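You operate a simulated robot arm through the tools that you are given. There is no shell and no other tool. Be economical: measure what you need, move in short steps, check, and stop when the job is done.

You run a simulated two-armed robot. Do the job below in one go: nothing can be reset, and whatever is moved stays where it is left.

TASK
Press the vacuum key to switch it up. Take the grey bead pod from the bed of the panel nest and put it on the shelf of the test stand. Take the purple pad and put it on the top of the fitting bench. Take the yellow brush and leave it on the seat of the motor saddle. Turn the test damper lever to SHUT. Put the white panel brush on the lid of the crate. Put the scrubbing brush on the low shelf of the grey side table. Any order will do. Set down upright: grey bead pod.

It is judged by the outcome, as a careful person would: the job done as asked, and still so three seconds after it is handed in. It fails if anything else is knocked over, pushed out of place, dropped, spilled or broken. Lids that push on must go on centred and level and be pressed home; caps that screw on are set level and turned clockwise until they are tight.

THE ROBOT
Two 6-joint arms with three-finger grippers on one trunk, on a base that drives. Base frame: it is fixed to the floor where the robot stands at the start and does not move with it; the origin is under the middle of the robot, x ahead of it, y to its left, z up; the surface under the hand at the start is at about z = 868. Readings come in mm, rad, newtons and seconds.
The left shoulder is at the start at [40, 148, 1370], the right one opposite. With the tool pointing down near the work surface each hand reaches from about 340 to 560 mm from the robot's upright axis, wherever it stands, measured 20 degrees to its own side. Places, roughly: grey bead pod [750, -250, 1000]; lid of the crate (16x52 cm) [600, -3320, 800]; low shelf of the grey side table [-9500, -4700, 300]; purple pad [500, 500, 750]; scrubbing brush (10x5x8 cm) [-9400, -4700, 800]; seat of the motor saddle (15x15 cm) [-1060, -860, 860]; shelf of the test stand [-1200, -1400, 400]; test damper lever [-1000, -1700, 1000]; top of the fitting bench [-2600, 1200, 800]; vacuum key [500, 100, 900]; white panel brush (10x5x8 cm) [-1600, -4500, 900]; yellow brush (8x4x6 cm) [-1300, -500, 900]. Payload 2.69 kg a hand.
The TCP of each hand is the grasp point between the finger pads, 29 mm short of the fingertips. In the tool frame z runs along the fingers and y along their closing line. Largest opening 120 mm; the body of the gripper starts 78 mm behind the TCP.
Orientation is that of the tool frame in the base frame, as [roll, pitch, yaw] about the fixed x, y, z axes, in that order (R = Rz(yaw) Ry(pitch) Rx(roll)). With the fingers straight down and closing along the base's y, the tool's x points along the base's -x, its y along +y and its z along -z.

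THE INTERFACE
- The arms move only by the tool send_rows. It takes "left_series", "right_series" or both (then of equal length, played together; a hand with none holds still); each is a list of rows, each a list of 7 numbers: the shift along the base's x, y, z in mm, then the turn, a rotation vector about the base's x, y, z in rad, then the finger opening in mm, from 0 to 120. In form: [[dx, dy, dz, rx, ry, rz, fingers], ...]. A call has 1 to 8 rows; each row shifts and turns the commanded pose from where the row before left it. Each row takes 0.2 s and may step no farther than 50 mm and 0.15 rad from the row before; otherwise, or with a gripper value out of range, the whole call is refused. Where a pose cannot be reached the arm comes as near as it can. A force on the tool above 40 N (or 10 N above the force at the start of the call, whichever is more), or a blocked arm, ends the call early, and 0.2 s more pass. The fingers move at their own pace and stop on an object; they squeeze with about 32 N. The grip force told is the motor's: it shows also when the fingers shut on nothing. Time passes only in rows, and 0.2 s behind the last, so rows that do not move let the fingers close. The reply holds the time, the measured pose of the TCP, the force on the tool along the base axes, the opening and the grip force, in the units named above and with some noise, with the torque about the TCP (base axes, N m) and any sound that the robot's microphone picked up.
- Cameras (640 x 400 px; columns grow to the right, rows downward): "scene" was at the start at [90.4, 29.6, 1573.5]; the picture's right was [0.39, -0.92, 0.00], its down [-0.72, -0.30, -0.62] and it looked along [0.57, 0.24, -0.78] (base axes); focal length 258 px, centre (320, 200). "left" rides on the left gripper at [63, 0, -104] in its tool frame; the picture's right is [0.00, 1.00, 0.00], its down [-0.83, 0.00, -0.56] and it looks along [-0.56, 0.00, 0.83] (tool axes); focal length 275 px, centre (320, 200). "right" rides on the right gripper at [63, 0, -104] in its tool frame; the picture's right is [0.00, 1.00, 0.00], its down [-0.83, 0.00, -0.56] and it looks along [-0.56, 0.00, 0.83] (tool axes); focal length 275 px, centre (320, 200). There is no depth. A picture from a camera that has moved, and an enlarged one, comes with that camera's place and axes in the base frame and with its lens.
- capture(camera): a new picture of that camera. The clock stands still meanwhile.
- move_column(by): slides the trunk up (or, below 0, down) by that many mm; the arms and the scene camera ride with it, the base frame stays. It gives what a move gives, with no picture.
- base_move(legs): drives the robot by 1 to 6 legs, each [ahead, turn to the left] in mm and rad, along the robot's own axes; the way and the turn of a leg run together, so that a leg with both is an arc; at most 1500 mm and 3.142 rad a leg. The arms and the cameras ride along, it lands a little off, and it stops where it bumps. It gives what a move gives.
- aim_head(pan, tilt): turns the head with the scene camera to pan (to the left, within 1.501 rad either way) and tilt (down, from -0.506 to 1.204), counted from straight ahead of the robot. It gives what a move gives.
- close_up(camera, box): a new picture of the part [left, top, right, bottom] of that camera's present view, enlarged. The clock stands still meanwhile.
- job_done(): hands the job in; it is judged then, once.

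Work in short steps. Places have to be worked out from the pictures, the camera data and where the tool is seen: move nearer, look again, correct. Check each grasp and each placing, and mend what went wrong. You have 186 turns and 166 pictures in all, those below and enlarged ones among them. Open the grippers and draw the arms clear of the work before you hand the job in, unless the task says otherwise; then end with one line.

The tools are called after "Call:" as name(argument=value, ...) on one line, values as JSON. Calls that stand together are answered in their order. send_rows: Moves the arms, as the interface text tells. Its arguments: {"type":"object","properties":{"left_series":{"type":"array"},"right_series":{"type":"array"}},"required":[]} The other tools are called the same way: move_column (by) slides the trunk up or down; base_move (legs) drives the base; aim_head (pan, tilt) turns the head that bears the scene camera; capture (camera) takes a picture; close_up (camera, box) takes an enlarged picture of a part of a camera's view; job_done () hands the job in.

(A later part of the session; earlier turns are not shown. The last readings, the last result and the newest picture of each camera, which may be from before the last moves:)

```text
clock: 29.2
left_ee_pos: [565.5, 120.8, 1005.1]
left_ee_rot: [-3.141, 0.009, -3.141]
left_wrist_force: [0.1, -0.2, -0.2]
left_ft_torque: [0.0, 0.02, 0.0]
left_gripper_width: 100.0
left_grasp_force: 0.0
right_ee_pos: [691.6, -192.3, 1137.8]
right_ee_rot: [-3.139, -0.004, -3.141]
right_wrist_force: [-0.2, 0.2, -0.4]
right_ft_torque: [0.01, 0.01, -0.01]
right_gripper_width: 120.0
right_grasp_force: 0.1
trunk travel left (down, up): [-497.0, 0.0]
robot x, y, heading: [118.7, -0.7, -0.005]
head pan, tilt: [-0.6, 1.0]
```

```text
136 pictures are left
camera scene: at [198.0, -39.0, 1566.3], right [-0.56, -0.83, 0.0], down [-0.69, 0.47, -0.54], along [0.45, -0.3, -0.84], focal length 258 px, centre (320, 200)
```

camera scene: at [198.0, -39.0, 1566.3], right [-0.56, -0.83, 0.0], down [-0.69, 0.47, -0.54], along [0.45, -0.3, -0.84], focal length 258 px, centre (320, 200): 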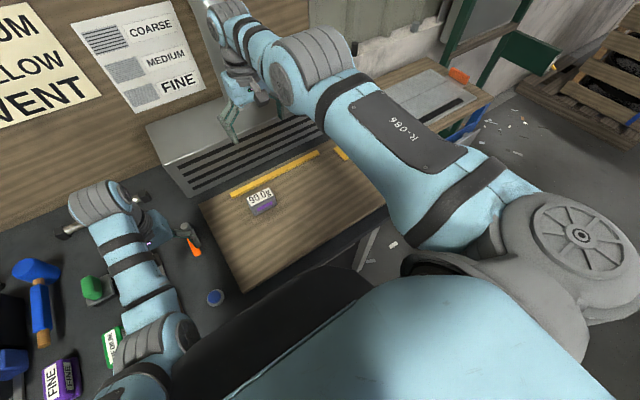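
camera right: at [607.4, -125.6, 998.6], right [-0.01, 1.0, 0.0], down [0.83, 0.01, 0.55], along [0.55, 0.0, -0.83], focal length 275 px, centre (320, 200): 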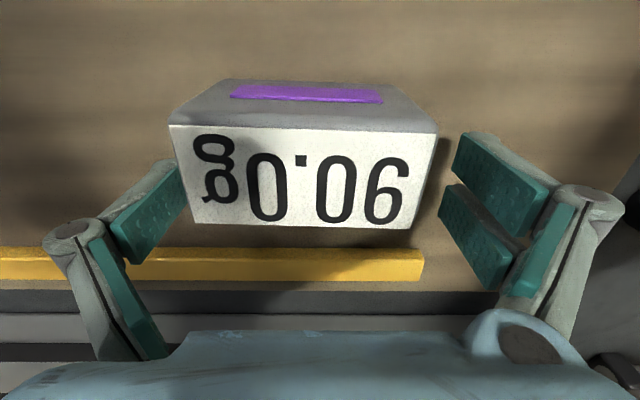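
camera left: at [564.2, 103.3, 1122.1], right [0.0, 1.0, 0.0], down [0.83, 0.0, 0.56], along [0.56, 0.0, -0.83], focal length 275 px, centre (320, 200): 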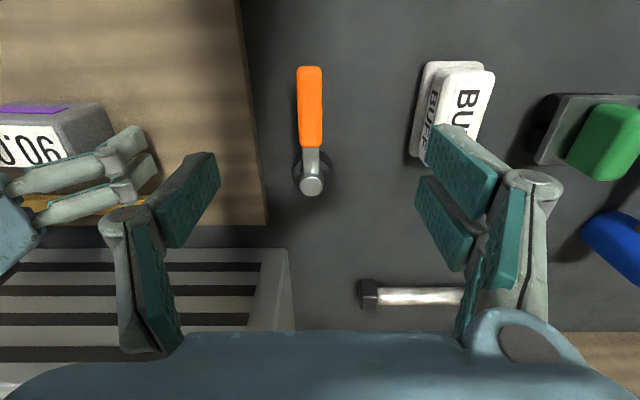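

I test the left arm's freedom toward its own side (+y), where it began.

Call:
send_rows(left_series=[[0, 45, 0, 0, 0, 0, 100], [0, 45, 0, 0, 0, 0, 100], [0, 45, 0, 0, 0, 0, 100], [0, 0, 0, 0, 0, 0, 100]], right_series=[[0, -45, 0, 0, 0, 0, 120], [0, -45, 0, 0, 0, 0, 120], [0, -45, 0, 0, 0, 0, 120], [0, 0, 0, 0, 0, 0, 120]])

```text
clock: 30.2
left_ee_pos: [569.3, 255.2, 998.1]
left_ee_rot: [-3.139, 0.009, 3.141]
left_wrist_force: [0.4, 0.2, 0.7]
left_ft_torque: [-0.02, 0.02, 0.02]
left_gripper_width: 100.1
left_grasp_force: 0.0
left hand out of reach, approached as far as the arm can: row 1
right_ee_pos: [681.4, -324.9, 1138.0]
right_ee_rot: [-3.139, -0.002, -3.14]
right_wrist_force: [0.3, 0.2, -0.4]
right_ft_torque: [0.01, -0.01, 0.01]
right_gripper_width: 120.2
right_grasp_force: 0.0
right hand out of reach, approached as far as the arm can: row 3
trunk travel left (down, up): [-497.0, 0.0]
robot x, y, heading: [121.5, 0.8, 0.0]
head pan, tilt: [-0.6, 1.0]
```

Now I test pulling both inward from here.

Call:
send_rows(left_series=[[-40, 0, 0, 0, 0, 0, 100], [0, 0, 0, 0, 0, 0, 100]], right_series=[[-40, 0, 0, 0, 0, 0, 120], [-40, 0, 0, 0, 0, 0, 120]])

```text
clock: 30.8
left_ee_pos: [539.9, 257.1, 979.2]
left_ee_rot: [-3.14, 0.01, 3.141]
left_wrist_force: [0.8, 0.6, 0.9]
left_ft_torque: [-0.01, 0.0, 0.02]
left_gripper_width: 99.6
left_grasp_force: 0.0
left hand out of reach, approached as far as the arm can: row 1
right_ee_pos: [677.5, -334.6, 1136.9]
right_ee_rot: [-3.141, -0.003, -3.139]
right_wrist_force: [0.3, 0.7, -0.7]
right_ft_torque: [0.0, 0.01, -0.01]
right_gripper_width: 119.6
right_grasp_force: 0.1
right hand out of reach, approached as far as the arm can: row 1, 2
trunk travel left (down, up): [-497.0, 0.0]
robot x, y, heading: [121.5, -1.0, 0.003]
head pan, tilt: [-0.6, 1.0]
```

The readings suggest a wrist joint limit rather than reach. I test by tilting the left fingers slightly outward (ry negative) while pulling in.

Call:
send_rows(left_series=[[0, 0, 0, 0, -0.12, 0, 100], [-40, 0, 0, 0, 0, 0, 100], [0, 0, 20, 0, 0, 0, 100]], right_series=[[0, 0, 0, 0, 0.12, 0, 120], [-40, 0, 0, 0, 0, 0, 120], [0, 0, 0, 0, 0, 0, 120]])

```text
clock: 31.6
left_ee_pos: [504.8, 262.8, 987.3]
left_ee_rot: [-3.139, 0.132, 3.14]
left_wrist_force: [-0.5, 0.3, 0.6]
left_ft_torque: [0.01, 0.02, 0.03]
left_gripper_width: 100.2
left_grasp_force: 0.1
left hand out of reach, approached as far as the arm can: row 3
right_ee_pos: [652.5, -331.8, 1136.2]
right_ee_rot: [-3.141, -0.124, -3.14]
right_wrist_force: [-1.1, 0.2, 0.6]
right_ft_torque: [0.01, 0.01, 0.01]
right_gripper_width: 120.0
right_grasp_force: 0.0
right hand out of reach, approached as far as the arm can: row 1, 2
trunk travel left (down, up): [-497.0, 0.0]
robot x, y, heading: [123.3, 3.9, 0.005]
head pan, tilt: [-0.6, 1.0]
```

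The right elbow appears exactly straight. I try a longer series of modest inward steps at this safe height to see whether it gradually bends; the left goes lower, where it's freer.

Call:
send_rows(right_series=[[-30, 0, 0, 0, 0, 0, 120], [-30, 0, 0, 0, 0, 0, 120], [-30, 0, 0, 0, 0, 0, 120], [-30, 0, 0, 0, 0, 0, 120], [-30, 0, 0, 0, 0, 0, 120], [-30, 0, 0, 0, 0, 0, 120], [-30, 0, 0, 0, 0, 0, 120], [-30, 0, 0, 0, 0, 0, 120]])

```text
clock: 33.4
left_ee_pos: [504.8, 261.0, 988.8]
left_ee_rot: [-3.14, 0.131, -3.14]
left_wrist_force: [-0.8, -0.5, 0.3]
left_ft_torque: [-0.01, -0.02, -0.01]
left_gripper_width: 100.0
left_grasp_force: 0.0
right_ee_pos: [640.9, -373.1, 1131.3]
right_ee_rot: [3.141, -0.122, 3.14]
right_wrist_force: [0.0, 0.8, 1.1]
right_ft_torque: [0.0, 0.02, -0.01]
right_gripper_width: 119.9
right_grasp_force: 0.0
right hand out of reach, approached as far as the arm can: row 1, 2, 3, 4, 5, 6, 7, 8
trunk travel left (down, up): [-497.0, 0.0]
robot x, y, heading: [119.8, 1.0, -0.0]
head pan, tilt: [-0.6, 1.0]
```

Only tangential drift. I try steady down-and-in steps, which should bend the elbow if it can bend that way.

Call:
send_rows(right_series=[[-20, 0, -40, 0, 0, 0, 120], [-20, 0, -40, 0, 0, 0, 120], [-20, 0, -40, 0, 0, 0, 120], [0, 0, 0, 0, 0, 0, 120]])

```text
clock: 34.4
left_ee_pos: [504.2, 262.7, 987.9]
left_ee_rot: [-3.141, 0.131, 3.142]
left_wrist_force: [0.3, 0.0, 0.0]
left_ft_torque: [0.0, -0.04, -0.02]
left_gripper_width: 100.0
left_grasp_force: 0.1
right_ee_pos: [615.5, -384.4, 1004.8]
right_ee_rot: [3.139, -0.125, -3.141]
right_wrist_force: [-0.4, 0.2, 0.8]
right_ft_torque: [0.0, -0.01, 0.01]
right_gripper_width: 119.9
right_grasp_force: 0.1
right hand out of reach, approached as far as the arm can: row 1, 2, 3
trunk travel left (down, up): [-497.0, 0.0]
robot x, y, heading: [116.6, 0.1, -0.0]
head pan, tilt: [-0.6, 1.0]
```

Still on the same sphere. Now steady up-and-in steps, the other bending direction.

Call:
send_rows(right_series=[[-25, 10, 40, 0, 0, 0, 120], [-25, 10, 40, 0, 0, 0, 120], [-25, 10, 40, 0, 0, 0, 120], [-25, 10, 40, 0, 0, 0, 120], [-25, 10, 40, 0, 0, 0, 120], [-25, 10, 40, 0, 0, 0, 120], [0, 0, 0, 0, 0, 0, 120]])

```text
clock: 36.0
left_ee_pos: [504.4, 262.0, 987.7]
left_ee_rot: [-3.139, 0.13, 3.142]
left_wrist_force: [0.4, 0.0, -0.4]
left_ft_torque: [-0.03, 0.0, -0.03]
left_gripper_width: 99.9
left_grasp_force: 0.1
right_ee_pos: [631.9, -379.9, 1235.8]
right_ee_rot: [-3.139, -0.124, -3.141]
right_wrist_force: [0.2, -0.8, -0.3]
right_ft_torque: [-0.01, -0.02, 0.01]
right_gripper_width: 119.9
right_grasp_force: 0.1
right hand out of reach, approached as far as the arm can: row 1, 2, 3, 4, 5, 6
trunk travel left (down, up): [-497.0, 0.0]
robot x, y, heading: [118.6, 0.3, -0.004]
head pan, tilt: [-0.6, 1.0]
```

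Both arms seem to hold a fixed elbow angle since the second drive. I back well away from the bench and test whether they free up.

Call:
base_move(legs=[[-150, 0]])

Call:
send_rows(left_series=[[30, 0, 0, 0, 0.12, 0, 100], [0, 40, 0, 0, 0, 0, 100], [0, 0, -40, 0, 0, 0, 100], [0, 0, 0, 0, 0, 0, 100]], right_series=[[0, 0, 0, 0, -0.12, 0, 120], [0, 0, -45, 0, 0, 0, 120], [-30, 0, -40, 0, 0, 0, 120], [0, 0, 0, 0, 0, 0, 120]])

```text
clock: 37.4
left_ee_pos: [357.7, 262.0, 985.6]
left_ee_rot: [-3.14, 0.125, 3.14]
left_wrist_force: [-0.3, 0.6, -0.6]
left_ft_torque: [0.05, 0.05, -0.02]
left_gripper_width: 99.7
left_grasp_force: 0.1
right_ee_pos: [485.5, -380.2, 1232.4]
right_ee_rot: [-3.141, -0.128, -3.141]
right_wrist_force: [1.2, -0.4, -0.2]
right_ft_torque: [0.03, 0.05, 0.01]
right_gripper_width: 119.9
right_grasp_force: 0.0
trunk travel left (down, up): [-497.0, 0.0]
robot x, y, heading: [-31.3, -0.8, -0.002]
head pan, tilt: [-0.6, 1.0]
```

```text
clock: 38.4
left_ee_pos: [388.5, 303.4, 942.2]
left_ee_rot: [-3.141, 0.013, 3.141]
left_wrist_force: [0.2, 0.3, 0.1]
left_ft_torque: [0.0, -0.02, 0.03]
left_gripper_width: 100.3
left_grasp_force: 0.0
left hand out of reach, approached as far as the arm can: row 1
right_ee_pos: [505.2, -401.1, 1153.0]
right_ee_rot: [3.139, -0.005, 3.141]
right_wrist_force: [0.0, 0.8, -0.6]
right_ft_torque: [0.03, 0.0, 0.01]
right_gripper_width: 120.3
right_grasp_force: 0.0
right hand out of reach, approached as far as the arm can: row 1, 2, 3
trunk travel left (down, up): [-497.0, 0.0]
robot x, y, heading: [-33.2, -1.2, -0.002]
head pan, tilt: [-0.6, 1.0]
```

The left arm is fine (it merely met its near limit). The right is stuck straight at its far limit. I try an outward overshoot followed by strong diagonal inward steps toward the robot's middle.

Call:
send_rows(right_series=[[40, 20, 0, 0, 0, 0, 120], [30, 40, 0, 0, 0, 0, 120], [-30, 40, 0, 0, 0, 0, 120], [-30, 40, 0, 0, 0, 0, 120], [-30, 40, 0, 0, 0, 0, 120], [-30, 40, 0, 0, 0, 0, 120], [0, 0, 0, 0, 0, 0, 120]])

Call:
capture(camera="scene")

```text
clock: 40.0
left_ee_pos: [389.6, 304.1, 941.5]
left_ee_rot: [-3.139, 0.01, 3.14]
left_wrist_force: [0.0, 0.3, 0.9]
left_ft_torque: [0.04, -0.01, 0.02]
left_gripper_width: 100.1
left_grasp_force: 0.0
right_ee_pos: [539.6, -168.6, 1152.8]
right_ee_rot: [3.142, -0.004, -3.139]
right_wrist_force: [-1.1, -1.1, 0.6]
right_ft_torque: [0.0, -0.01, -0.02]
right_gripper_width: 119.7
right_grasp_force: 0.0
right hand out of reach, approached as far as the arm can: row 1, 2, 3, 4, 5, 6
trunk travel left (down, up): [-497.0, 0.0]
robot x, y, heading: [-32.6, -1.8, -0.0]
head pan, tilt: [-0.6, 1.0]
```

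```text
135 pictures are left
camera scene: at [47.6, -39.3, 1566.3], right [-0.57, -0.82, 0.0], down [-0.69, 0.48, -0.54], along [0.45, -0.31, -0.84], focal length 258 px, centre (320, 200)
```

scene: 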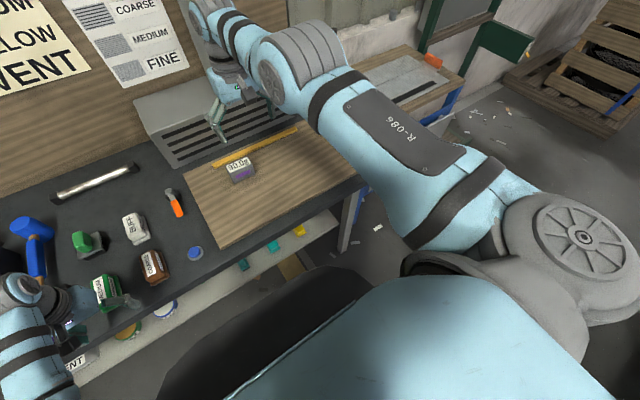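

The picture confirms a straight arm, perhaps pushed just past straight onto the wrong side. I pull it outward to exactly straight first, then go immediately down-and-in.

Call:
send_rows(right_series=[[45, 0, 0, 0, 0, 0, 120], [45, 0, 0, 0, 0, 0, 120], [20, 0, -45, 0, 0, 0, 120], [-25, 0, -42, 0, 0, 0, 120], [-25, 0, -42, 0, 0, 0, 120], [0, 0, 0, 0, 0, 0, 120]])

```text
clock: 41.4
left_ee_pos: [388.5, 304.1, 940.7]
left_ee_rot: [-3.141, 0.011, -3.14]
left_wrist_force: [0.0, 0.9, 0.6]
left_ft_torque: [0.02, 0.02, 0.03]
left_gripper_width: 100.3
left_grasp_force: 0.1
right_ee_pos: [523.0, -170.9, 1017.1]
right_ee_rot: [3.141, -0.008, -3.139]
right_wrist_force: [1.1, 0.5, 0.7]
right_ft_torque: [0.01, 0.0, 0.01]
right_gripper_width: 120.3
right_grasp_force: 0.0
right hand out of reach, approached as far as the arm can: row 1, 2, 3, 4, 5
trunk travel left (down, up): [-497.0, 0.0]
robot x, y, heading: [-30.0, -0.0, 0.0]
head pan, tilt: [-0.6, 1.0]
```

Not yet. Now the mirror: outward first, then up-and-in.

Call:
send_rows(right_series=[[45, 0, 0, 0, 0, 0, 120], [45, 0, 0, 0, 0, 0, 120], [20, 0, 45, 0, 0, 0, 120], [-25, 0, 42, 0, 0, 0, 120], [-25, 0, 42, 0, 0, 0, 120], [-40, 0, 0, 0, 0, 0, 120], [-40, 0, 0, 0, 0, 0, 120]])

```text
clock: 43.0
left_ee_pos: [389.3, 303.8, 940.9]
left_ee_rot: [-3.14, 0.01, 3.141]
left_wrist_force: [-0.5, 0.1, 0.5]
left_ft_torque: [-0.02, -0.03, 0.01]
left_gripper_width: 100.0
left_grasp_force: 0.1
right_ee_pos: [540.5, -173.5, 1154.2]
right_ee_rot: [-3.141, -0.005, -3.14]
right_wrist_force: [1.0, 0.6, 0.9]
right_ft_torque: [-0.01, -0.01, -0.01]
right_gripper_width: 120.2
right_grasp_force: 0.0
right hand out of reach, approached as far as the arm can: row 1, 2, 3, 4, 5, 6, 7
trunk travel left (down, up): [-497.0, 0.0]
robot x, y, heading: [-28.9, -3.2, 0.002]
head pan, tilt: [-0.6, 1.0]
```

The right elbow won't bend, so I will use the left arm for the handling and keep the right out of the way. I raise the right arm up along its arc so it doesn't stick out while driving.

Call:
send_rows(right_series=[[-5, -10, 48, 0, 0, 0, 60], [-5, -10, 48, 0, 0, 0, 60], [-10, -10, 46, 0, 0, 0, 60], [-15, -10, 45, 0, 0, 0, 60], [-20, -10, 44, 0, 0, 0, 60], [-22, -10, 42, 0, 0, 0, 60], [-25, -10, 40, 0, 0, 0, 60], [-25, -10, 40, 0, 0, 0, 60]])

```text
clock: 44.8
left_ee_pos: [387.7, 304.5, 941.6]
left_ee_rot: [-3.14, 0.011, -3.14]
left_wrist_force: [0.9, -0.3, -0.3]
left_ft_torque: [0.03, -0.02, -0.01]
left_gripper_width: 100.2
left_grasp_force: 0.1
right_ee_pos: [496.4, -218.5, 1364.7]
right_ee_rot: [3.14, -0.004, -3.141]
right_wrist_force: [0.8, -1.1, 0.2]
right_ft_torque: [0.01, -0.01, 0.02]
right_gripper_width: 60.0
right_grasp_force: 0.0
right hand out of reach, approached as far as the arm can: row 5, 6, 7, 8
trunk travel left (down, up): [-497.0, 0.0]
robot x, y, heading: [-28.8, 0.5, 0.001]
head pan, tilt: [-0.6, 1.0]
```

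Some rows were now accepted unflagged. I test an inward step again here.

Call:
send_rows(right_series=[[-30, 0, -15, 0, 0, 0, 60], [-30, 0, -15, 0, 0, 0, 60], [-30, 0, -15, 0, 0, 0, 60]])

```text
clock: 45.6
left_ee_pos: [389.0, 304.2, 940.9]
left_ee_rot: [-3.139, 0.011, -3.142]
left_wrist_force: [-0.2, -0.2, 0.3]
left_ft_torque: [0.01, -0.03, 0.0]
left_gripper_width: 100.3
left_grasp_force: 0.1
right_ee_pos: [498.0, -217.8, 1361.9]
right_ee_rot: [-3.141, -0.005, -3.141]
right_wrist_force: [0.4, -0.8, 0.5]
right_ft_torque: [0.01, 0.0, 0.0]
right_gripper_width: 59.9
right_grasp_force: 0.0
right hand out of reach, approached as far as the arm can: row 1, 2, 3
trunk travel left (down, up): [-497.0, 0.0]
robot x, y, heading: [-31.2, 1.1, -0.0]
head pan, tilt: [-0.6, 1.0]
```

I leave the right arm raised. Now the purple pad at about (482, 437): I raise the left hand, then turn left, drive closer and turn back so the pad lies about 18° to the left at 475 mm.

Call:
send_rows(left_series=[[30, 0, 20, 0, 0, 0, 100], [10, 0, 40, 0, 0, 0, 100], [0, 0, 20, 0, 0, 0, 100]])

Call:
base_move(legs=[[0, 0.6], [195, 0], [0, -0.15]])

Call:
aim_head(pan=0.4, tilt=0.9)

Call:
capture(camera="left")

Call:
capture(camera="scene")

```text
clock: 46.4
left_ee_pos: [430.3, 305.0, 1018.4]
left_ee_rot: [-3.139, 0.013, -3.141]
left_wrist_force: [0.7, 0.1, 0.2]
left_ft_torque: [0.0, 0.02, 0.01]
left_gripper_width: 99.8
left_grasp_force: 0.1
right_ee_pos: [495.5, -218.2, 1363.2]
right_ee_rot: [3.141, -0.004, -3.141]
right_wrist_force: [0.0, -0.1, 0.2]
right_ft_torque: [-0.04, -0.06, 0.03]
right_gripper_width: 60.0
right_grasp_force: 0.1
trunk travel left (down, up): [-497.0, 0.0]
robot x, y, heading: [-31.2, -2.4, 0.001]
head pan, tilt: [-0.6, 1.0]
```

```text
clock: 50.2
left_ee_pos: [404.7, 588.2, 1019.4]
left_ee_rot: [-3.136, 0.012, -2.686]
left_wrist_force: [-0.1, 0.4, -0.2]
left_ft_torque: [0.01, -0.01, -0.02]
left_gripper_width: 100.2
left_grasp_force: 0.0
right_ee_pos: [697.1, 150.3, 1362.8]
right_ee_rot: [-3.139, -0.003, -2.686]
right_wrist_force: [-0.5, -0.3, -0.5]
right_ft_torque: [0.03, -0.03, -0.01]
right_gripper_width: 59.8
right_grasp_force: 0.1
trunk travel left (down, up): [-497.0, 0.0]
robot x, y, heading: [129.2, 109.3, 0.456]
head pan, tilt: [-0.6, 1.0]
```

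```text
clock: 51.5
left_ee_pos: [406.9, 587.6, 1018.4]
left_ee_rot: [-3.139, 0.011, -2.684]
left_wrist_force: [-0.1, 0.5, 0.2]
left_ft_torque: [0.0, -0.02, 0.01]
left_gripper_width: 100.0
left_grasp_force: 0.1
right_ee_pos: [699.0, 148.0, 1362.8]
right_ee_rot: [3.14, -0.005, -2.684]
right_wrist_force: [-0.6, -0.7, -0.3]
right_ft_torque: [0.02, -0.02, 0.03]
right_gripper_width: 60.2
right_grasp_force: 0.1
trunk travel left (down, up): [-497.0, 0.0]
robot x, y, heading: [128.9, 109.5, 0.459]
head pan, tilt: [0.4, 0.901]
```

```text
134 pictures are left
camera left: at [348.4, 560.6, 1123.1], right [-0.44, 0.9, 0.0], down [0.74, 0.36, 0.57], along [0.51, 0.25, -0.82], focal length 275 px, centre (320, 200)
```

left: 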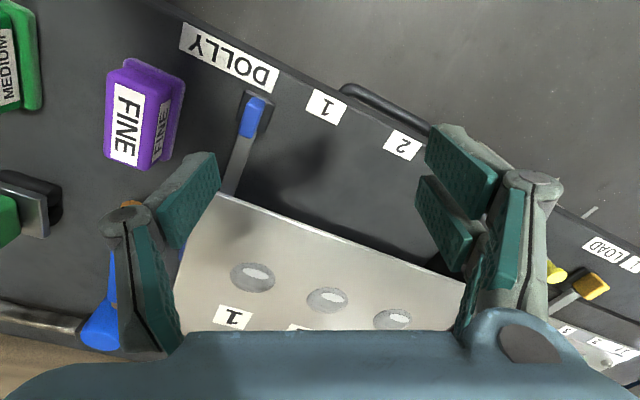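

```text
133 pictures are left
camera scene: at [196.8, 177.3, 1573.5], right [0.76, -0.66, 0.0], down [-0.51, -0.59, -0.62], along [0.41, 0.47, -0.78], focal length 258 px, centre (320, 200)
```

scene: 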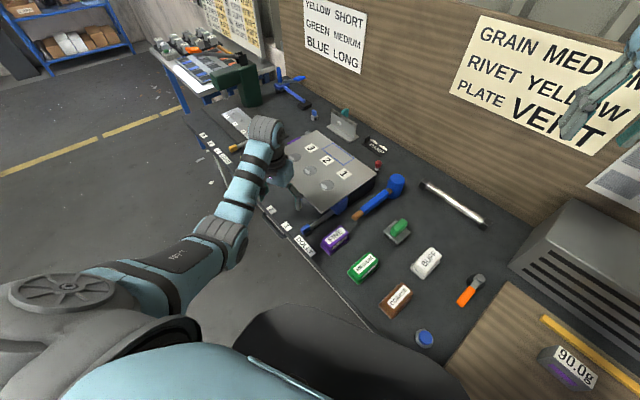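

The pad is around (489, 450, ~885), long side nearly along base x. I move the left hand above it, turning the fingers to close along y.

Call:
send_rows(left_series=[[18, -32, 0, 0, 0, -0.13, 100], [18, -32, 0, 0, 0, -0.13, 100], [18, -32, 0, 0, 0, -0.12, 100], [18, -32, 0, 0, 0, 0, 100], [10, -10, 0, 0, 0, 0, 100], [0, 0, -20, 0, 0, 0, 100]])

Call:
capture(camera="left")

```text
clock: 52.9
left_ee_pos: [493.2, 453.5, 995.0]
left_ee_rot: [-3.141, 0.01, -3.065]
left_wrist_force: [0.3, 0.5, 0.7]
left_ft_torque: [0.0, 0.03, -0.05]
left_gripper_width: 100.1
left_grasp_force: 0.0
left hand out of reach, approached as far as the arm can: row 1
right_ee_pos: [698.3, 147.4, 1360.8]
right_ee_rot: [-3.14, -0.006, -2.685]
right_wrist_force: [0.4, -1.3, 0.2]
right_ft_torque: [-0.01, 0.02, -0.01]
right_gripper_width: 59.9
right_grasp_force: 0.1
trunk travel left (down, up): [-497.0, 0.0]
robot x, y, heading: [127.9, 111.5, 0.459]
head pan, tilt: [0.4, 0.901]
```

```text
132 pictures are left
camera left: at [428.1, 448.6, 1098.6], right [-0.07, 1.0, 0.0], down [0.82, 0.06, 0.57], along [0.56, 0.04, -0.82], focal length 275 px, centre (320, 200)
```

left: 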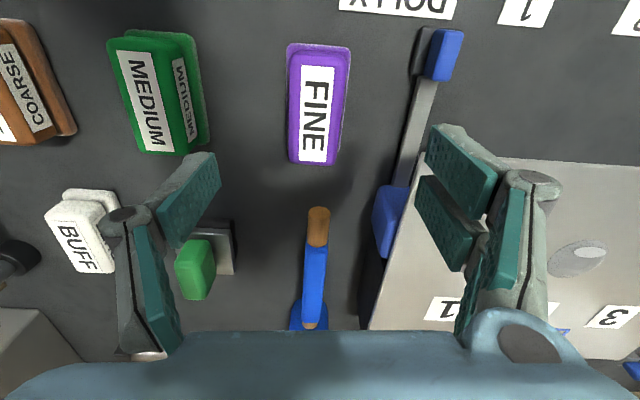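

The pad top is centred at (490, 451). I narrow to 80 mm and lower to about z 905, then check.

Call:
send_rows(left_series=[[-3, -2, -30, 0, 0, -0.05, 80], [0, 0, -30, 0, 0, 0, 80], [0, 0, -30, 0, 0, 0, 80], [0, 0, 0, 0, 0, 0, 80]])

Call:
capture(camera="left")

```text
clock: 53.9
left_ee_pos: [489.5, 451.3, 903.0]
left_ee_rot: [-3.139, 0.011, -3.114]
left_wrist_force: [-0.3, 0.7, -0.4]
left_ft_torque: [-0.03, -0.03, 0.02]
left_gripper_width: 80.2
left_grasp_force: 0.1
right_ee_pos: [699.6, 146.7, 1362.4]
right_ee_rot: [3.14, -0.005, -2.686]
right_wrist_force: [-0.3, 0.8, 0.9]
right_ft_torque: [-0.02, -0.01, 0.02]
right_gripper_width: 60.0
right_grasp_force: 0.0
trunk travel left (down, up): [-497.0, 0.0]
robot x, y, heading: [130.9, 111.9, 0.459]
head pan, tilt: [0.4, 0.901]
```

```text
131 pictures are left
camera left: at [423.8, 450.0, 1008.1], right [-0.02, 1.0, 0.0], down [0.82, 0.02, 0.57], along [0.57, 0.01, -0.82], focal length 275 px, centre (320, 200)
```

left: 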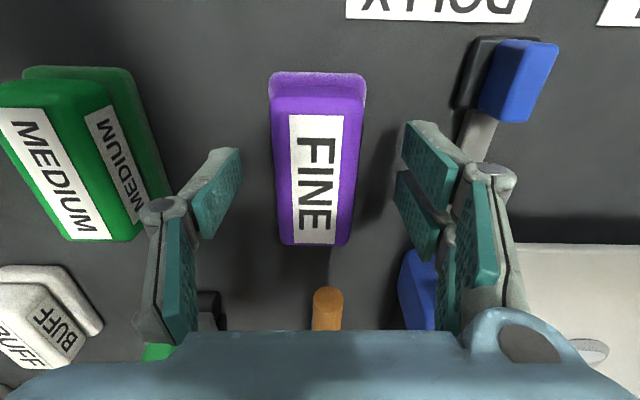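

Pad top is near z 881, so I lower to 880 with the tips straddling it and close.

Call:
send_rows(left_series=[[4, 0, -13, 0, 0, 0, 80], [0, 0, -10, 0, 0, 0, 80], [0, 0, 0, 0, 0, 0, 30], [0, 0, 0, 0, 0, 0, 30], [0, 0, 0, 0, 0, 0, 30]])

Call:
capture(camera="left")

```text
clock: 55.1
left_ee_pos: [493.2, 449.7, 881.2]
left_ee_rot: [-3.141, 0.009, -3.113]
left_wrist_force: [0.0, 0.1, 0.5]
left_ft_torque: [-0.03, 0.01, 0.0]
left_gripper_width: 49.5
left_grasp_force: 31.9
right_ee_pos: [699.3, 146.9, 1361.0]
right_ee_rot: [-3.141, -0.005, -2.685]
right_wrist_force: [-0.4, 0.7, 0.3]
right_ft_torque: [-0.02, 0.0, 0.0]
right_gripper_width: 59.8
right_grasp_force: 0.1
trunk travel left (down, up): [-497.0, 0.0]
robot x, y, heading: [127.9, 113.5, 0.455]
head pan, tilt: [0.4, 0.901]
```

```text
130 pictures are left
camera left: at [427.8, 449.4, 985.2], right [-0.02, 1.0, 0.0], down [0.82, 0.02, 0.57], along [0.57, 0.01, -0.82], focal length 275 px, centre (320, 200)
```

left: 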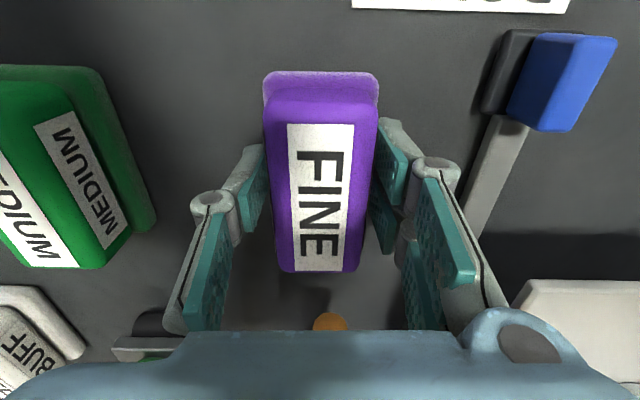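

Gripped at 49.5 mm with 32 N. I lift it and verify.

Call:
send_rows(left_series=[[0, 0, 20, 0, 0, 0, 30], [0, 0, 40, 0, 0, 0, 30], [0, 0, 40, 0, 0, 0, 30], [0, 0, 20, 0, 0, 0, 30]])

Call:
capture(camera="left")

```text
clock: 56.1
left_ee_pos: [493.0, 449.2, 1001.6]
left_ee_rot: [-3.139, 0.011, -3.113]
left_wrist_force: [0.1, 0.4, -0.3]
left_ft_torque: [0.02, -0.01, 0.01]
left_gripper_width: 49.4
left_grasp_force: 32.0
right_ee_pos: [699.6, 148.3, 1361.7]
right_ee_rot: [3.141, -0.005, -2.683]
right_wrist_force: [0.6, -1.2, 0.2]
right_ft_torque: [0.0, -0.03, 0.01]
right_gripper_width: 59.7
right_grasp_force: 0.0
trunk travel left (down, up): [-497.0, 0.0]
robot x, y, heading: [129.6, 110.1, 0.456]
head pan, tilt: [0.4, 0.901]
```

```text
129 pictures are left
camera left: at [427.8, 449.6, 1105.6], right [-0.02, 1.0, 0.0], down [0.82, 0.02, 0.56], along [0.56, 0.01, -0.83], focal length 275 px, centre (320, 200)
```

left: 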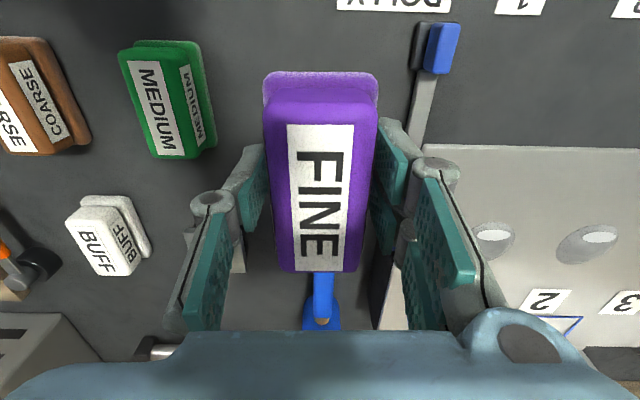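

The pad is held. I back away from the bench, turn toward the fitting bench (about (-2600, 1200)) and look before driving.

Call:
base_move(legs=[[-400, 0], [0, 2.19]])

Call:
aim_head(pan=0.0, tilt=0.3)

Call:
capture(camera="scene")

```text
clock: 63.8
left_ee_pos: [-715.9, 37.4, 1001.4]
left_ee_rot: [-3.14, 0.011, -0.932]
left_wrist_force: [-0.1, 0.8, -0.2]
left_ft_torque: [0.0, -0.01, 0.04]
left_gripper_width: 49.0
left_grasp_force: 32.0
right_ee_pos: [-584.1, 380.8, 1362.2]
right_ee_rot: [3.141, -0.006, -0.501]
right_wrist_force: [-0.9, -0.4, 0.1]
right_ft_torque: [-0.03, -0.02, 0.01]
right_gripper_width: 60.0
right_grasp_force: 0.1
trunk travel left (down, up): [-497.0, 0.0]
robot x, y, heading: [-227.1, -64.9, 2.64]
head pan, tilt: [0.4, 0.901]
```

```text
clock: 64.8
left_ee_pos: [-715.1, 37.6, 1001.0]
left_ee_rot: [-3.139, 0.011, -0.931]
left_wrist_force: [-0.1, -0.9, -0.1]
left_ft_torque: [0.0, 0.02, -0.02]
left_gripper_width: 49.4
left_grasp_force: 32.1
right_ee_pos: [-584.7, 381.0, 1362.4]
right_ee_rot: [3.14, -0.005, -0.5]
right_wrist_force: [0.5, 0.2, -0.1]
right_ft_torque: [-0.01, 0.02, 0.01]
right_gripper_width: 59.8
right_grasp_force: 0.1
trunk travel left (down, up): [-497.0, 0.0]
robot x, y, heading: [-228.1, -62.5, 2.641]
head pan, tilt: [0.0, 0.3]
```

```text
128 pictures are left
camera scene: at [-326.9, -10.2, 1625.7], right [0.48, 0.88, 0.0], down [0.26, -0.14, -0.95], along [-0.84, 0.46, -0.3], focal length 258 px, centre (320, 200)
```

scene: 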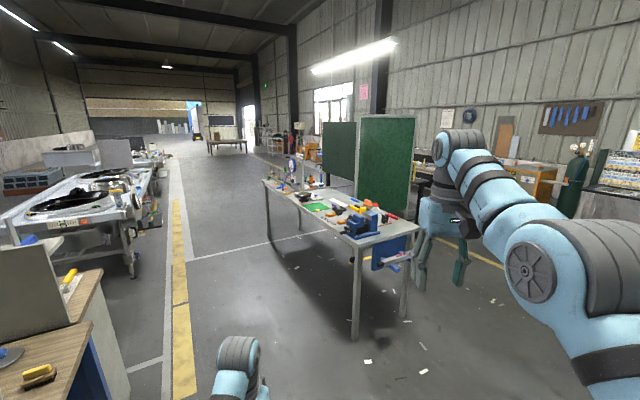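

The fitting bench is the grey table, about x -3670…-1630, y 970…1560. I enlarge it to pick a free spot.

Call:
close_up(camera="scene", box=[240, 140, 440, 265])

Call:
close_up(camera="scene", box=[0, 130, 180, 400])

```text
3.20 times, centred on (340, 202) of scene
camera zoom: at [-326.9, -10.2, 1625.7], right [0.48, 0.88, 0.0], down [0.26, -0.14, -0.95], along [-0.84, 0.46, -0.3], focal length 827 px, centre (256, 192)
```

zoom: 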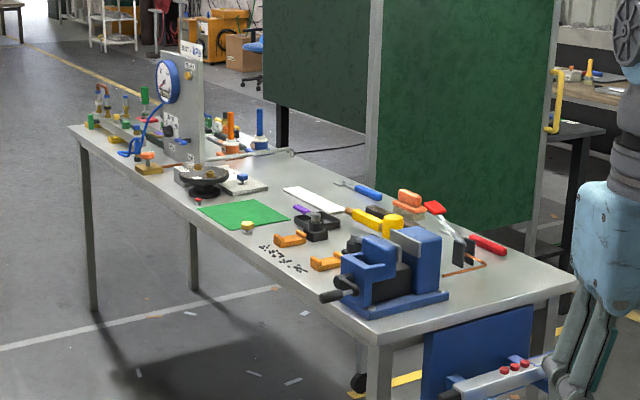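

```text
1.48 times, centred on (90, 265) of scene
camera zoom: at [-326.9, -10.2, 1625.7], right [0.48, 0.88, 0.0], down [0.26, -0.14, -0.95], along [-0.84, 0.46, -0.3], focal length 383 px, centre (661, 104)
```

zoom: 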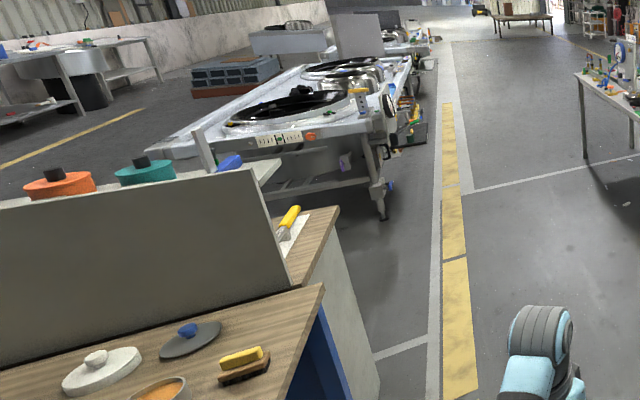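

The near end of the table behind the blue vise (about (-1700, 1370)) is free. I drive to about (-1270, 1250), facing it so it lies to the left-hand side.

Call:
base_move(legs=[[0, -0.398], [1500, 0], [0, 0.36]])

Call:
aim_head(pan=0.2, tilt=0.6)

Call:
capture(camera="scene")

```text
clock: 73.0
left_ee_pos: [-1548.5, 1366.7, 1002.4]
left_ee_rot: [3.141, 0.014, -1.321]
left_wrist_force: [-0.6, -0.1, -0.5]
left_ft_torque: [0.01, -0.05, -0.01]
left_gripper_width: 49.1
left_grasp_force: 31.5
right_ee_pos: [-1298.3, 1632.6, 1364.1]
right_ee_rot: [-3.141, -0.004, -0.89]
right_wrist_force: [0.1, -0.9, 0.1]
right_ft_torque: [-0.02, -0.03, 0.0]
right_gripper_width: 59.9
right_grasp_force: 0.1
trunk travel left (down, up): [-497.0, 0.0]
robot x, y, heading: [-1143.3, 1088.1, 2.253]
head pan, tilt: [0.0, 0.3]
stopped in leg 2: the robot was blocked; the commanded pose is now the measured one
```

```text
clock: 73.8
left_ee_pos: [-1548.3, 1365.3, 1003.2]
left_ee_rot: [3.14, 0.017, -1.322]
left_wrist_force: [-0.2, -0.1, -0.2]
left_ft_torque: [0.02, 0.02, 0.0]
left_gripper_width: 49.3
left_grasp_force: 32.3
right_ee_pos: [-1297.0, 1633.8, 1363.8]
right_ee_rot: [3.141, -0.002, -0.891]
right_wrist_force: [0.4, 0.1, -0.7]
right_ft_torque: [0.0, 0.01, -0.01]
right_gripper_width: 60.1
right_grasp_force: 0.1
trunk travel left (down, up): [-497.0, 0.0]
robot x, y, heading: [-1139.7, 1090.1, 2.252]
head pan, tilt: [0.201, 0.6]
```

```text
125 pictures are left
camera scene: at [-1215.4, 1155.6, 1598.9], right [0.64, 0.77, 0.0], down [0.43, -0.36, -0.83], along [-0.64, 0.53, -0.56], focal length 258 px, centre (320, 200)
```

scene: 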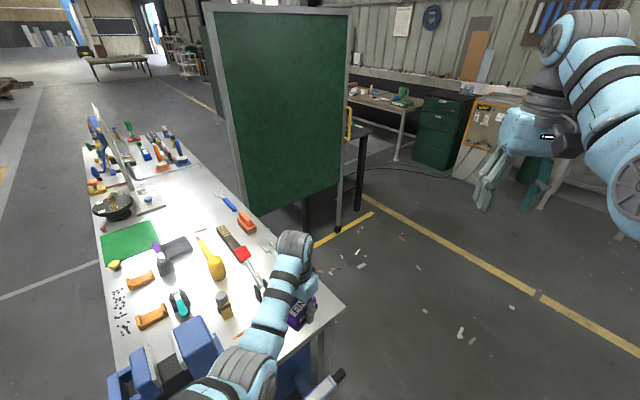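

The base stopped about 100 mm early against something. I look down at what is in front before backing off a little.

Call:
aim_head(pan=0.5, tilt=1.15)

Call:
capture(camera="scene")

Call:
capture(camera="left")

```text
clock: 74.8
left_ee_pos: [-1549.5, 1366.6, 1003.2]
left_ee_rot: [3.14, 0.015, -1.322]
left_wrist_force: [-1.1, 0.0, -0.3]
left_ft_torque: [0.0, -0.01, 0.02]
left_gripper_width: 49.4
left_grasp_force: 31.9
right_ee_pos: [-1296.8, 1631.3, 1365.0]
right_ee_rot: [3.142, -0.003, -0.892]
right_wrist_force: [-0.4, -0.6, -0.3]
right_ft_torque: [-0.03, 0.0, 0.01]
right_gripper_width: 59.7
right_grasp_force: 0.0
trunk travel left (down, up): [-497.0, 0.0]
robot x, y, heading: [-1145.0, 1089.3, 2.25]
head pan, tilt: [0.499, 1.15]
```

```text
124 pictures are left
camera scene: at [-1202.6, 1121.9, 1557.0], right [0.38, 0.92, 0.0], down [0.84, -0.35, -0.41], along [-0.38, 0.16, -0.91], focal length 258 px, centre (320, 200)
```

scene: 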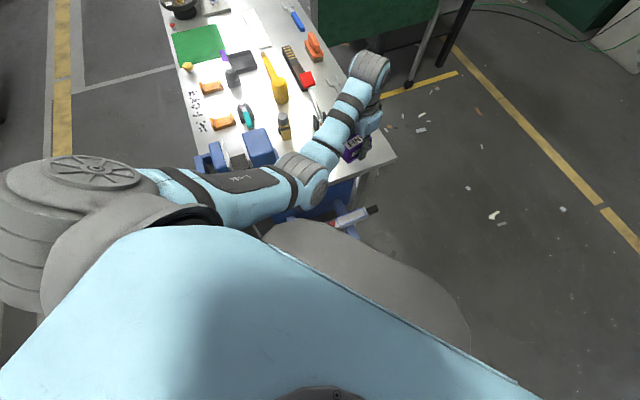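

```text
123 pictures are left
camera left: at [-1534.3, 1303.7, 1107.7], right [-0.97, -0.24, 0.0], down [-0.2, 0.8, 0.57], along [-0.14, 0.55, -0.82], focal length 275 px, centre (320, 200)
```

left: 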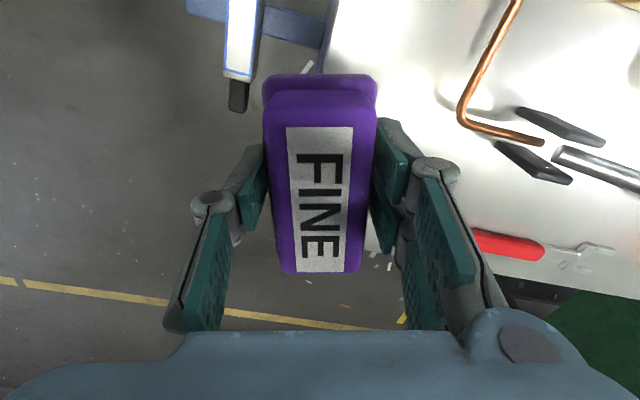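

Something low under the table end (the bar) met the base. I back off 15 mm, and will place the pad at the free corner spot about (-1618, 1305), using the column for lowering. First move the hand over it.

Call:
base_move(legs=[[-15, 0]])

Call:
send_rows(left_series=[[-26, -16, 0, 0, 0, 0, 30], [-26, -16, 0, 0, 0, 0, 30], [-26, -17, 0, 0, 0, 0, 30], [0, 0, 0, 0, 0, 0, 30]])

Call:
capture(camera="left")

Call:
capture(camera="scene")

```text
clock: 75.6
left_ee_pos: [-1544.0, 1358.4, 1000.3]
left_ee_rot: [-3.14, 0.011, -1.323]
left_wrist_force: [-0.6, -0.5, -0.8]
left_ft_torque: [0.0, -0.04, 0.0]
left_gripper_width: 49.2
left_grasp_force: 32.3
right_ee_pos: [-1294.0, 1626.5, 1361.8]
right_ee_rot: [3.142, -0.007, -0.891]
right_wrist_force: [-0.7, 0.1, -0.2]
right_ft_torque: [-0.03, -0.02, -0.02]
right_gripper_width: 59.9
right_grasp_force: 0.0
trunk travel left (down, up): [-497.0, 0.0]
robot x, y, heading: [-1136.1, 1078.0, 2.247]
head pan, tilt: [0.499, 1.15]
```

```text
clock: 76.6
left_ee_pos: [-1621.3, 1311.3, 1000.2]
left_ee_rot: [-3.139, 0.01, -1.323]
left_wrist_force: [0.0, 0.8, -1.0]
left_ft_torque: [-0.01, 0.02, -0.02]
left_gripper_width: 49.4
left_grasp_force: 31.6
right_ee_pos: [-1293.3, 1624.9, 1361.6]
right_ee_rot: [-3.141, -0.008, -0.894]
right_wrist_force: [0.5, -0.6, 0.4]
right_ft_torque: [0.0, -0.01, 0.02]
right_gripper_width: 59.9
right_grasp_force: 0.1
trunk travel left (down, up): [-497.0, 0.0]
robot x, y, heading: [-1134.5, 1077.3, 2.254]
head pan, tilt: [0.499, 1.15]
```

```text
122 pictures are left
camera left: at [-1608.0, 1247.8, 1105.0], right [-0.97, -0.24, 0.0], down [-0.2, 0.8, 0.56], along [-0.13, 0.55, -0.83], focal length 275 px, centre (320, 200)
```

left: 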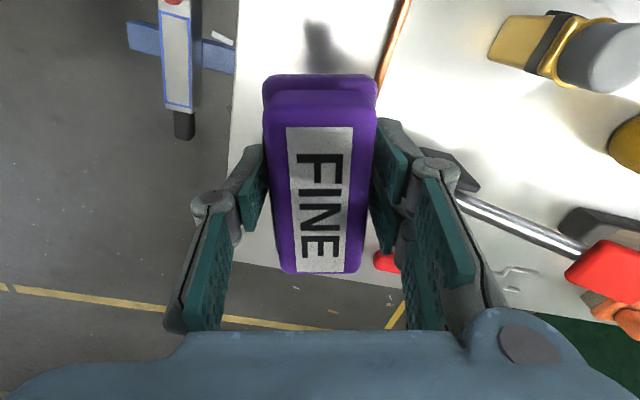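

```text
121 pictures are left
camera scene: at [-1199.6, 1116.7, 1556.5], right [0.38, 0.92, 0.0], down [0.84, -0.35, -0.41], along [-0.38, 0.16, -0.91], focal length 258 px, centre (320, 200)
```

scene: 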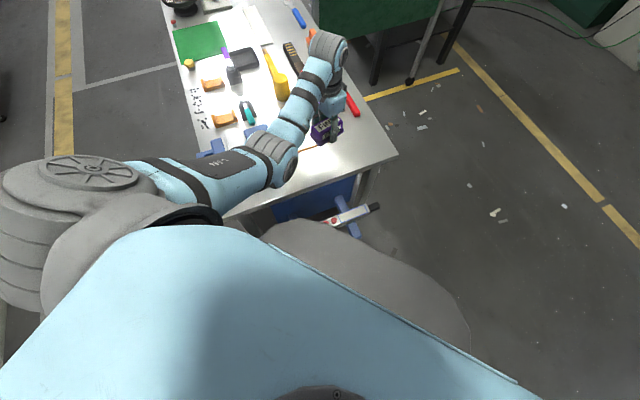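

The landing spot below is clear (edge 86 mm one side, rod 67 mm the other). I lower the trunk 130 mm and check.

Call:
move_column(by=-130)

Call:
capture(camera="left")

```text
clock: 78.0
left_ee_pos: [-1619.8, 1308.8, 879.8]
left_ee_rot: [-3.141, 0.013, -1.322]
left_wrist_force: [4.6, -3.7, 10.8]
left_ft_torque: [0.21, 0.0, -0.08]
left_gripper_width: 49.5
left_grasp_force: 14.4
right_ee_pos: [-1290.6, 1624.4, 1237.3]
right_ee_rot: [-3.142, -0.004, -0.891]
right_wrist_force: [0.1, 0.5, 0.6]
right_ft_torque: [0.01, 0.01, -0.02]
right_gripper_width: 60.4
right_grasp_force: 0.0
trunk travel left (down, up): [-374.0, 124.0]
robot x, y, heading: [-1133.9, 1078.0, 2.25]
head pan, tilt: [0.499, 1.15]
stopped: the force on the tool passed its limit at 44 N (the readings are from after the stop); the commanded pose is now the measured one
```

```text
120 pictures are left
camera left: at [-1606.4, 1247.1, 984.2], right [-0.97, -0.24, 0.0], down [-0.2, 0.8, 0.57], along [-0.14, 0.55, -0.82], focal length 275 px, centre (320, 200)
```

left: 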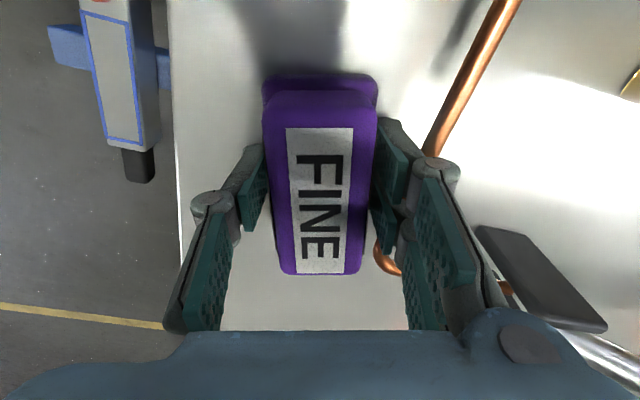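

The pad met the table at TCP 880 (table at about 845); it is standing on it. I open and lift away.

Call:
send_rows(left_series=[[0, 0, 1, 0, 0, 0, 60], [0, 0, 0, 0, 0, 0, 72], [0, 0, 0, 0, 0, 0, 72], [0, 0, 30, 0, 0, 0, 72], [0, 0, 45, 0, 0, 0, 72], [0, 0, 45, 0, 0, 0, 72]])

Call:
capture(camera="left")

```text
clock: 79.3
left_ee_pos: [-1652.8, 1343.0, 975.0]
left_ee_rot: [-3.141, 0.013, -1.321]
left_wrist_force: [0.6, -0.5, 0.6]
left_ft_torque: [-0.02, 0.0, 0.0]
left_gripper_width: 72.1
left_grasp_force: 0.0
left hand out of reach, approached as far as the arm can: row 5, 6
right_ee_pos: [-1292.3, 1625.7, 1238.3]
right_ee_rot: [-3.14, -0.01, -0.892]
right_wrist_force: [0.3, 0.1, -0.3]
right_ft_torque: [-0.02, 0.0, -0.02]
right_gripper_width: 59.7
right_grasp_force: 0.1
trunk travel left (down, up): [-374.0, 124.0]
robot x, y, heading: [-1134.7, 1079.8, 2.253]
head pan, tilt: [0.499, 1.15]
```

```text
119 pictures are left
camera left: at [-1637.9, 1280.9, 1079.2], right [-0.97, -0.24, 0.0], down [-0.2, 0.8, 0.57], along [-0.14, 0.55, -0.82], focal length 275 px, centre (320, 200)
```

left: 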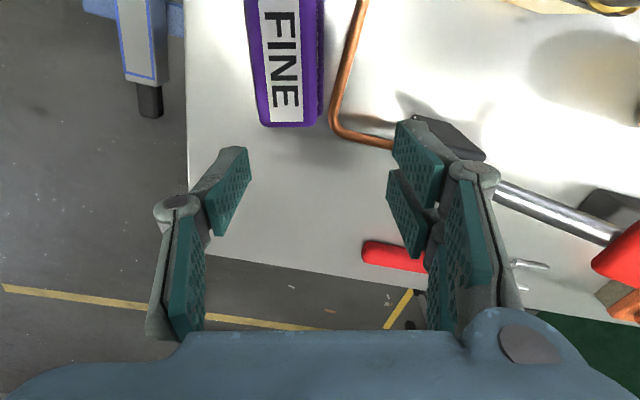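

The purple pad lies well on the fitting bench. I test the right arm once more with an inward step, as its command was re-based when the base bumped.

Call:
send_rows(right_series=[[20, -25, -30, 0, 0, 0, 60], [20, -25, -30, 0, 0, 0, 60], [20, -25, -30, 0, 0, 0, 60]])

```text
clock: 80.2
left_ee_pos: [-1653.2, 1342.7, 974.6]
left_ee_rot: [-3.141, 0.012, -1.323]
left_wrist_force: [-1.4, 0.2, -0.1]
left_ft_torque: [0.0, -0.01, 0.06]
left_gripper_width: 71.9
left_grasp_force: 0.1
right_ee_pos: [-1302.3, 1639.5, 1196.1]
right_ee_rot: [-3.14, -0.01, -0.891]
right_wrist_force: [0.2, 0.3, 0.5]
right_ft_torque: [0.02, 0.02, 0.03]
right_gripper_width: 60.1
right_grasp_force: 0.2
right hand out of reach, approached as far as the arm can: row 1, 2, 3
trunk travel left (down, up): [-374.0, 124.0]
robot x, y, heading: [-1130.0, 1077.7, 2.251]
head pan, tilt: [0.499, 1.15]
```

I try once more by first swinging the right arm well down along its arc (free floor below), where the forearm has more room to bend.

Call:
send_rows(right_series=[[0, 0, -45, 0, 0, 0, 60], [0, 0, -45, 0, 0, 0, 60], [3, -4, -45, 0, 0, 0, 60], [5, -6, -45, 0, 0, 0, 60], [8, -10, -45, 0, 0, 0, 60], [12, -15, -42, 0, 0, 0, 60], [15, -19, -40, 0, 0, 0, 60], [18, -22, -38, 0, 0, 0, 60]])

Call:
send_rows(right_series=[[20, -25, -30, 0, 0, 0, 60], [20, -25, -30, 0, 0, 0, 60], [25, -32, 0, 0, 0, 0, 60], [25, -32, 0, 0, 0, 0, 60]])

```text
clock: 82.0
left_ee_pos: [-1652.3, 1342.5, 974.3]
left_ee_rot: [-3.14, 0.011, -1.323]
left_wrist_force: [0.2, -0.4, -0.2]
left_ft_torque: [-0.03, 0.04, -0.02]
left_gripper_width: 72.0
left_grasp_force: 0.0
right_ee_pos: [-1300.2, 1635.5, 842.5]
right_ee_rot: [-3.14, -0.009, -0.892]
right_wrist_force: [0.6, -0.4, 0.8]
right_ft_torque: [-0.02, 0.02, 0.03]
right_gripper_width: 60.1
right_grasp_force: 0.1
right hand out of reach, approached as far as the arm can: row 1, 2, 3, 4, 5, 6, 7, 8
trunk travel left (down, up): [-374.0, 124.0]
robot x, y, heading: [-1132.9, 1075.9, 2.254]
head pan, tilt: [0.499, 1.15]
```

```text
clock: 83.0
left_ee_pos: [-1652.4, 1341.4, 975.0]
left_ee_rot: [-3.141, 0.01, -1.322]
left_wrist_force: [-0.5, -0.2, -0.2]
left_ft_torque: [0.03, 0.05, 0.02]
left_gripper_width: 71.8
left_grasp_force: 0.0
right_ee_pos: [-1262.9, 1591.4, 731.8]
right_ee_rot: [3.141, -0.008, -0.891]
right_wrist_force: [0.8, 0.6, 0.3]
right_ft_torque: [-0.01, 0.0, 0.0]
right_gripper_width: 59.9
right_grasp_force: 0.1
right hand out of reach, approached as far as the arm can: row 1, 2, 3, 4
trunk travel left (down, up): [-374.0, 124.0]
robot x, y, heading: [-1131.3, 1076.3, 2.25]
head pan, tilt: [0.499, 1.15]
```

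The right elbow stays frozen; I raise that arm again and bring the column back up, then head for the yellow brush.

Call:
send_rows(right_series=[[0, 0, 45, 0, 0, 0, 60], [0, 0, 45, 0, 0, 0, 60], [0, 0, 48, 0, 0, 0, 60], [0, 0, 48, 0, 0, 0, 60], [0, 0, 48, 0, 0, 0, 60], [0, 0, 48, 0, 0, 0, 60], [0, 0, 48, 0, 0, 0, 60], [0, 0, 48, 0, 0, 0, 60]])

Call:
move_column(by=123)

Call:
send_rows(right_series=[[0, 0, 48, 0, 0, 0, 60], [0, 0, 48, 0, 0, 0, 60], [0, 0, 48, 0, 0, 0, 60]])

```text
clock: 84.8
left_ee_pos: [-1651.5, 1341.0, 974.8]
left_ee_rot: [-3.139, 0.013, -1.322]
left_wrist_force: [-0.8, -0.4, -0.3]
left_ft_torque: [0.0, -0.01, 0.01]
left_gripper_width: 72.0
left_grasp_force: 0.1
right_ee_pos: [-1316.4, 1659.8, 1078.8]
right_ee_rot: [-3.14, -0.007, -0.891]
right_wrist_force: [-0.8, -0.6, 0.4]
right_ft_torque: [-0.01, -0.03, -0.01]
right_gripper_width: 59.9
right_grasp_force: 0.0
right hand out of reach, approached as far as the arm can: row 1, 2, 3, 4, 5, 6
trunk travel left (down, up): [-374.0, 124.0]
robot x, y, heading: [-1132.2, 1076.3, 2.249]
head pan, tilt: [0.499, 1.15]
```

```text
clock: 86.3
left_ee_pos: [-1651.5, 1342.1, 1097.5]
left_ee_rot: [-3.14, 0.011, -1.325]
left_wrist_force: [-0.2, -0.4, -0.3]
left_ft_torque: [0.02, 0.02, -0.01]
left_gripper_width: 72.2
left_grasp_force: 0.0
right_ee_pos: [-1314.9, 1660.2, 1201.1]
right_ee_rot: [3.142, -0.009, -0.892]
right_wrist_force: [-0.8, 0.6, 0.2]
right_ft_torque: [0.0, -0.04, 0.0]
right_gripper_width: 60.0
right_grasp_force: 0.2
trunk travel left (down, up): [-497.0, 1.0]
robot x, y, heading: [-1130.5, 1080.5, 2.253]
head pan, tilt: [0.499, 1.15]
```

```text
clock: 87.1
left_ee_pos: [-1651.0, 1340.8, 1098.7]
left_ee_rot: [-3.14, 0.014, -1.324]
left_wrist_force: [0.2, -0.2, -0.3]
left_ft_torque: [-0.01, -0.02, 0.0]
left_gripper_width: 71.4
left_grasp_force: 0.0
right_ee_pos: [-1297.9, 1636.3, 1336.5]
right_ee_rot: [-3.139, -0.003, -0.892]
right_wrist_force: [-0.6, -0.7, 1.6]
right_ft_torque: [0.02, 0.0, -0.01]
right_gripper_width: 60.0
right_grasp_force: 0.0
right hand out of reach, approached as far as the arm can: row 1, 2, 3
trunk travel left (down, up): [-497.0, 1.0]
robot x, y, heading: [-1129.9, 1078.7, 2.255]
head pan, tilt: [0.499, 1.15]
```

Now the yellow brush, seen earlier near (-1248, -474) on a wooden table whose edge is at y ≈ -410. I drive to about (-1400, 60) facing -y and look.

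Call:
base_move(legs=[[-300, 0], [0, 1.93], [880, 0], [0, 0.52]])

Call:
aim_head(pan=0.15, tilt=0.75)

Call:
capture(camera="scene")

```text
clock: 99.5
left_ee_pos: [-1117.6, -445.8, 1097.5]
left_ee_rot: [-3.141, 0.011, 1.16]
left_wrist_force: [-0.1, -0.3, -0.4]
left_ft_torque: [0.02, -0.02, 0.03]
left_gripper_width: 72.0
left_grasp_force: 0.1
right_ee_pos: [-1580.0, -462.4, 1336.0]
right_ee_rot: [3.141, -0.005, 1.592]
right_wrist_force: [0.2, 0.3, -0.4]
right_ft_torque: [-0.02, -0.05, 0.0]
right_gripper_width: 59.9
right_grasp_force: 0.1
trunk travel left (down, up): [-497.0, 1.0]
robot x, y, heading: [-1364.6, 83.4, -1.553]
head pan, tilt: [0.499, 1.15]
```

```text
clock: 100.3
left_ee_pos: [-1117.1, -445.7, 1097.0]
left_ee_rot: [-3.138, 0.011, 1.161]
left_wrist_force: [0.2, -0.9, 0.2]
left_ft_torque: [-0.01, 0.0, 0.01]
left_gripper_width: 71.9
left_grasp_force: 0.1
right_ee_pos: [-1579.3, -462.5, 1336.0]
right_ee_rot: [3.141, -0.007, 1.592]
right_wrist_force: [-0.3, -0.3, -0.1]
right_ft_torque: [0.0, 0.01, 0.0]
right_gripper_width: 60.1
right_grasp_force: 0.0
trunk travel left (down, up): [-497.0, 1.0]
robot x, y, heading: [-1363.1, 82.9, -1.549]
head pan, tilt: [0.15, 0.75]
```

```text
118 pictures are left
camera scene: at [-1350.8, -19.5, 1584.5], right [-0.99, -0.17, 0.0], down [-0.12, 0.67, -0.73], along [0.13, -0.72, -0.68], focal length 258 px, centre (320, 200)
```

scene: 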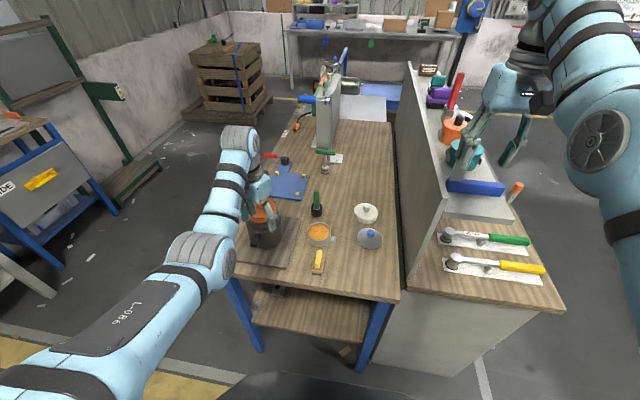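

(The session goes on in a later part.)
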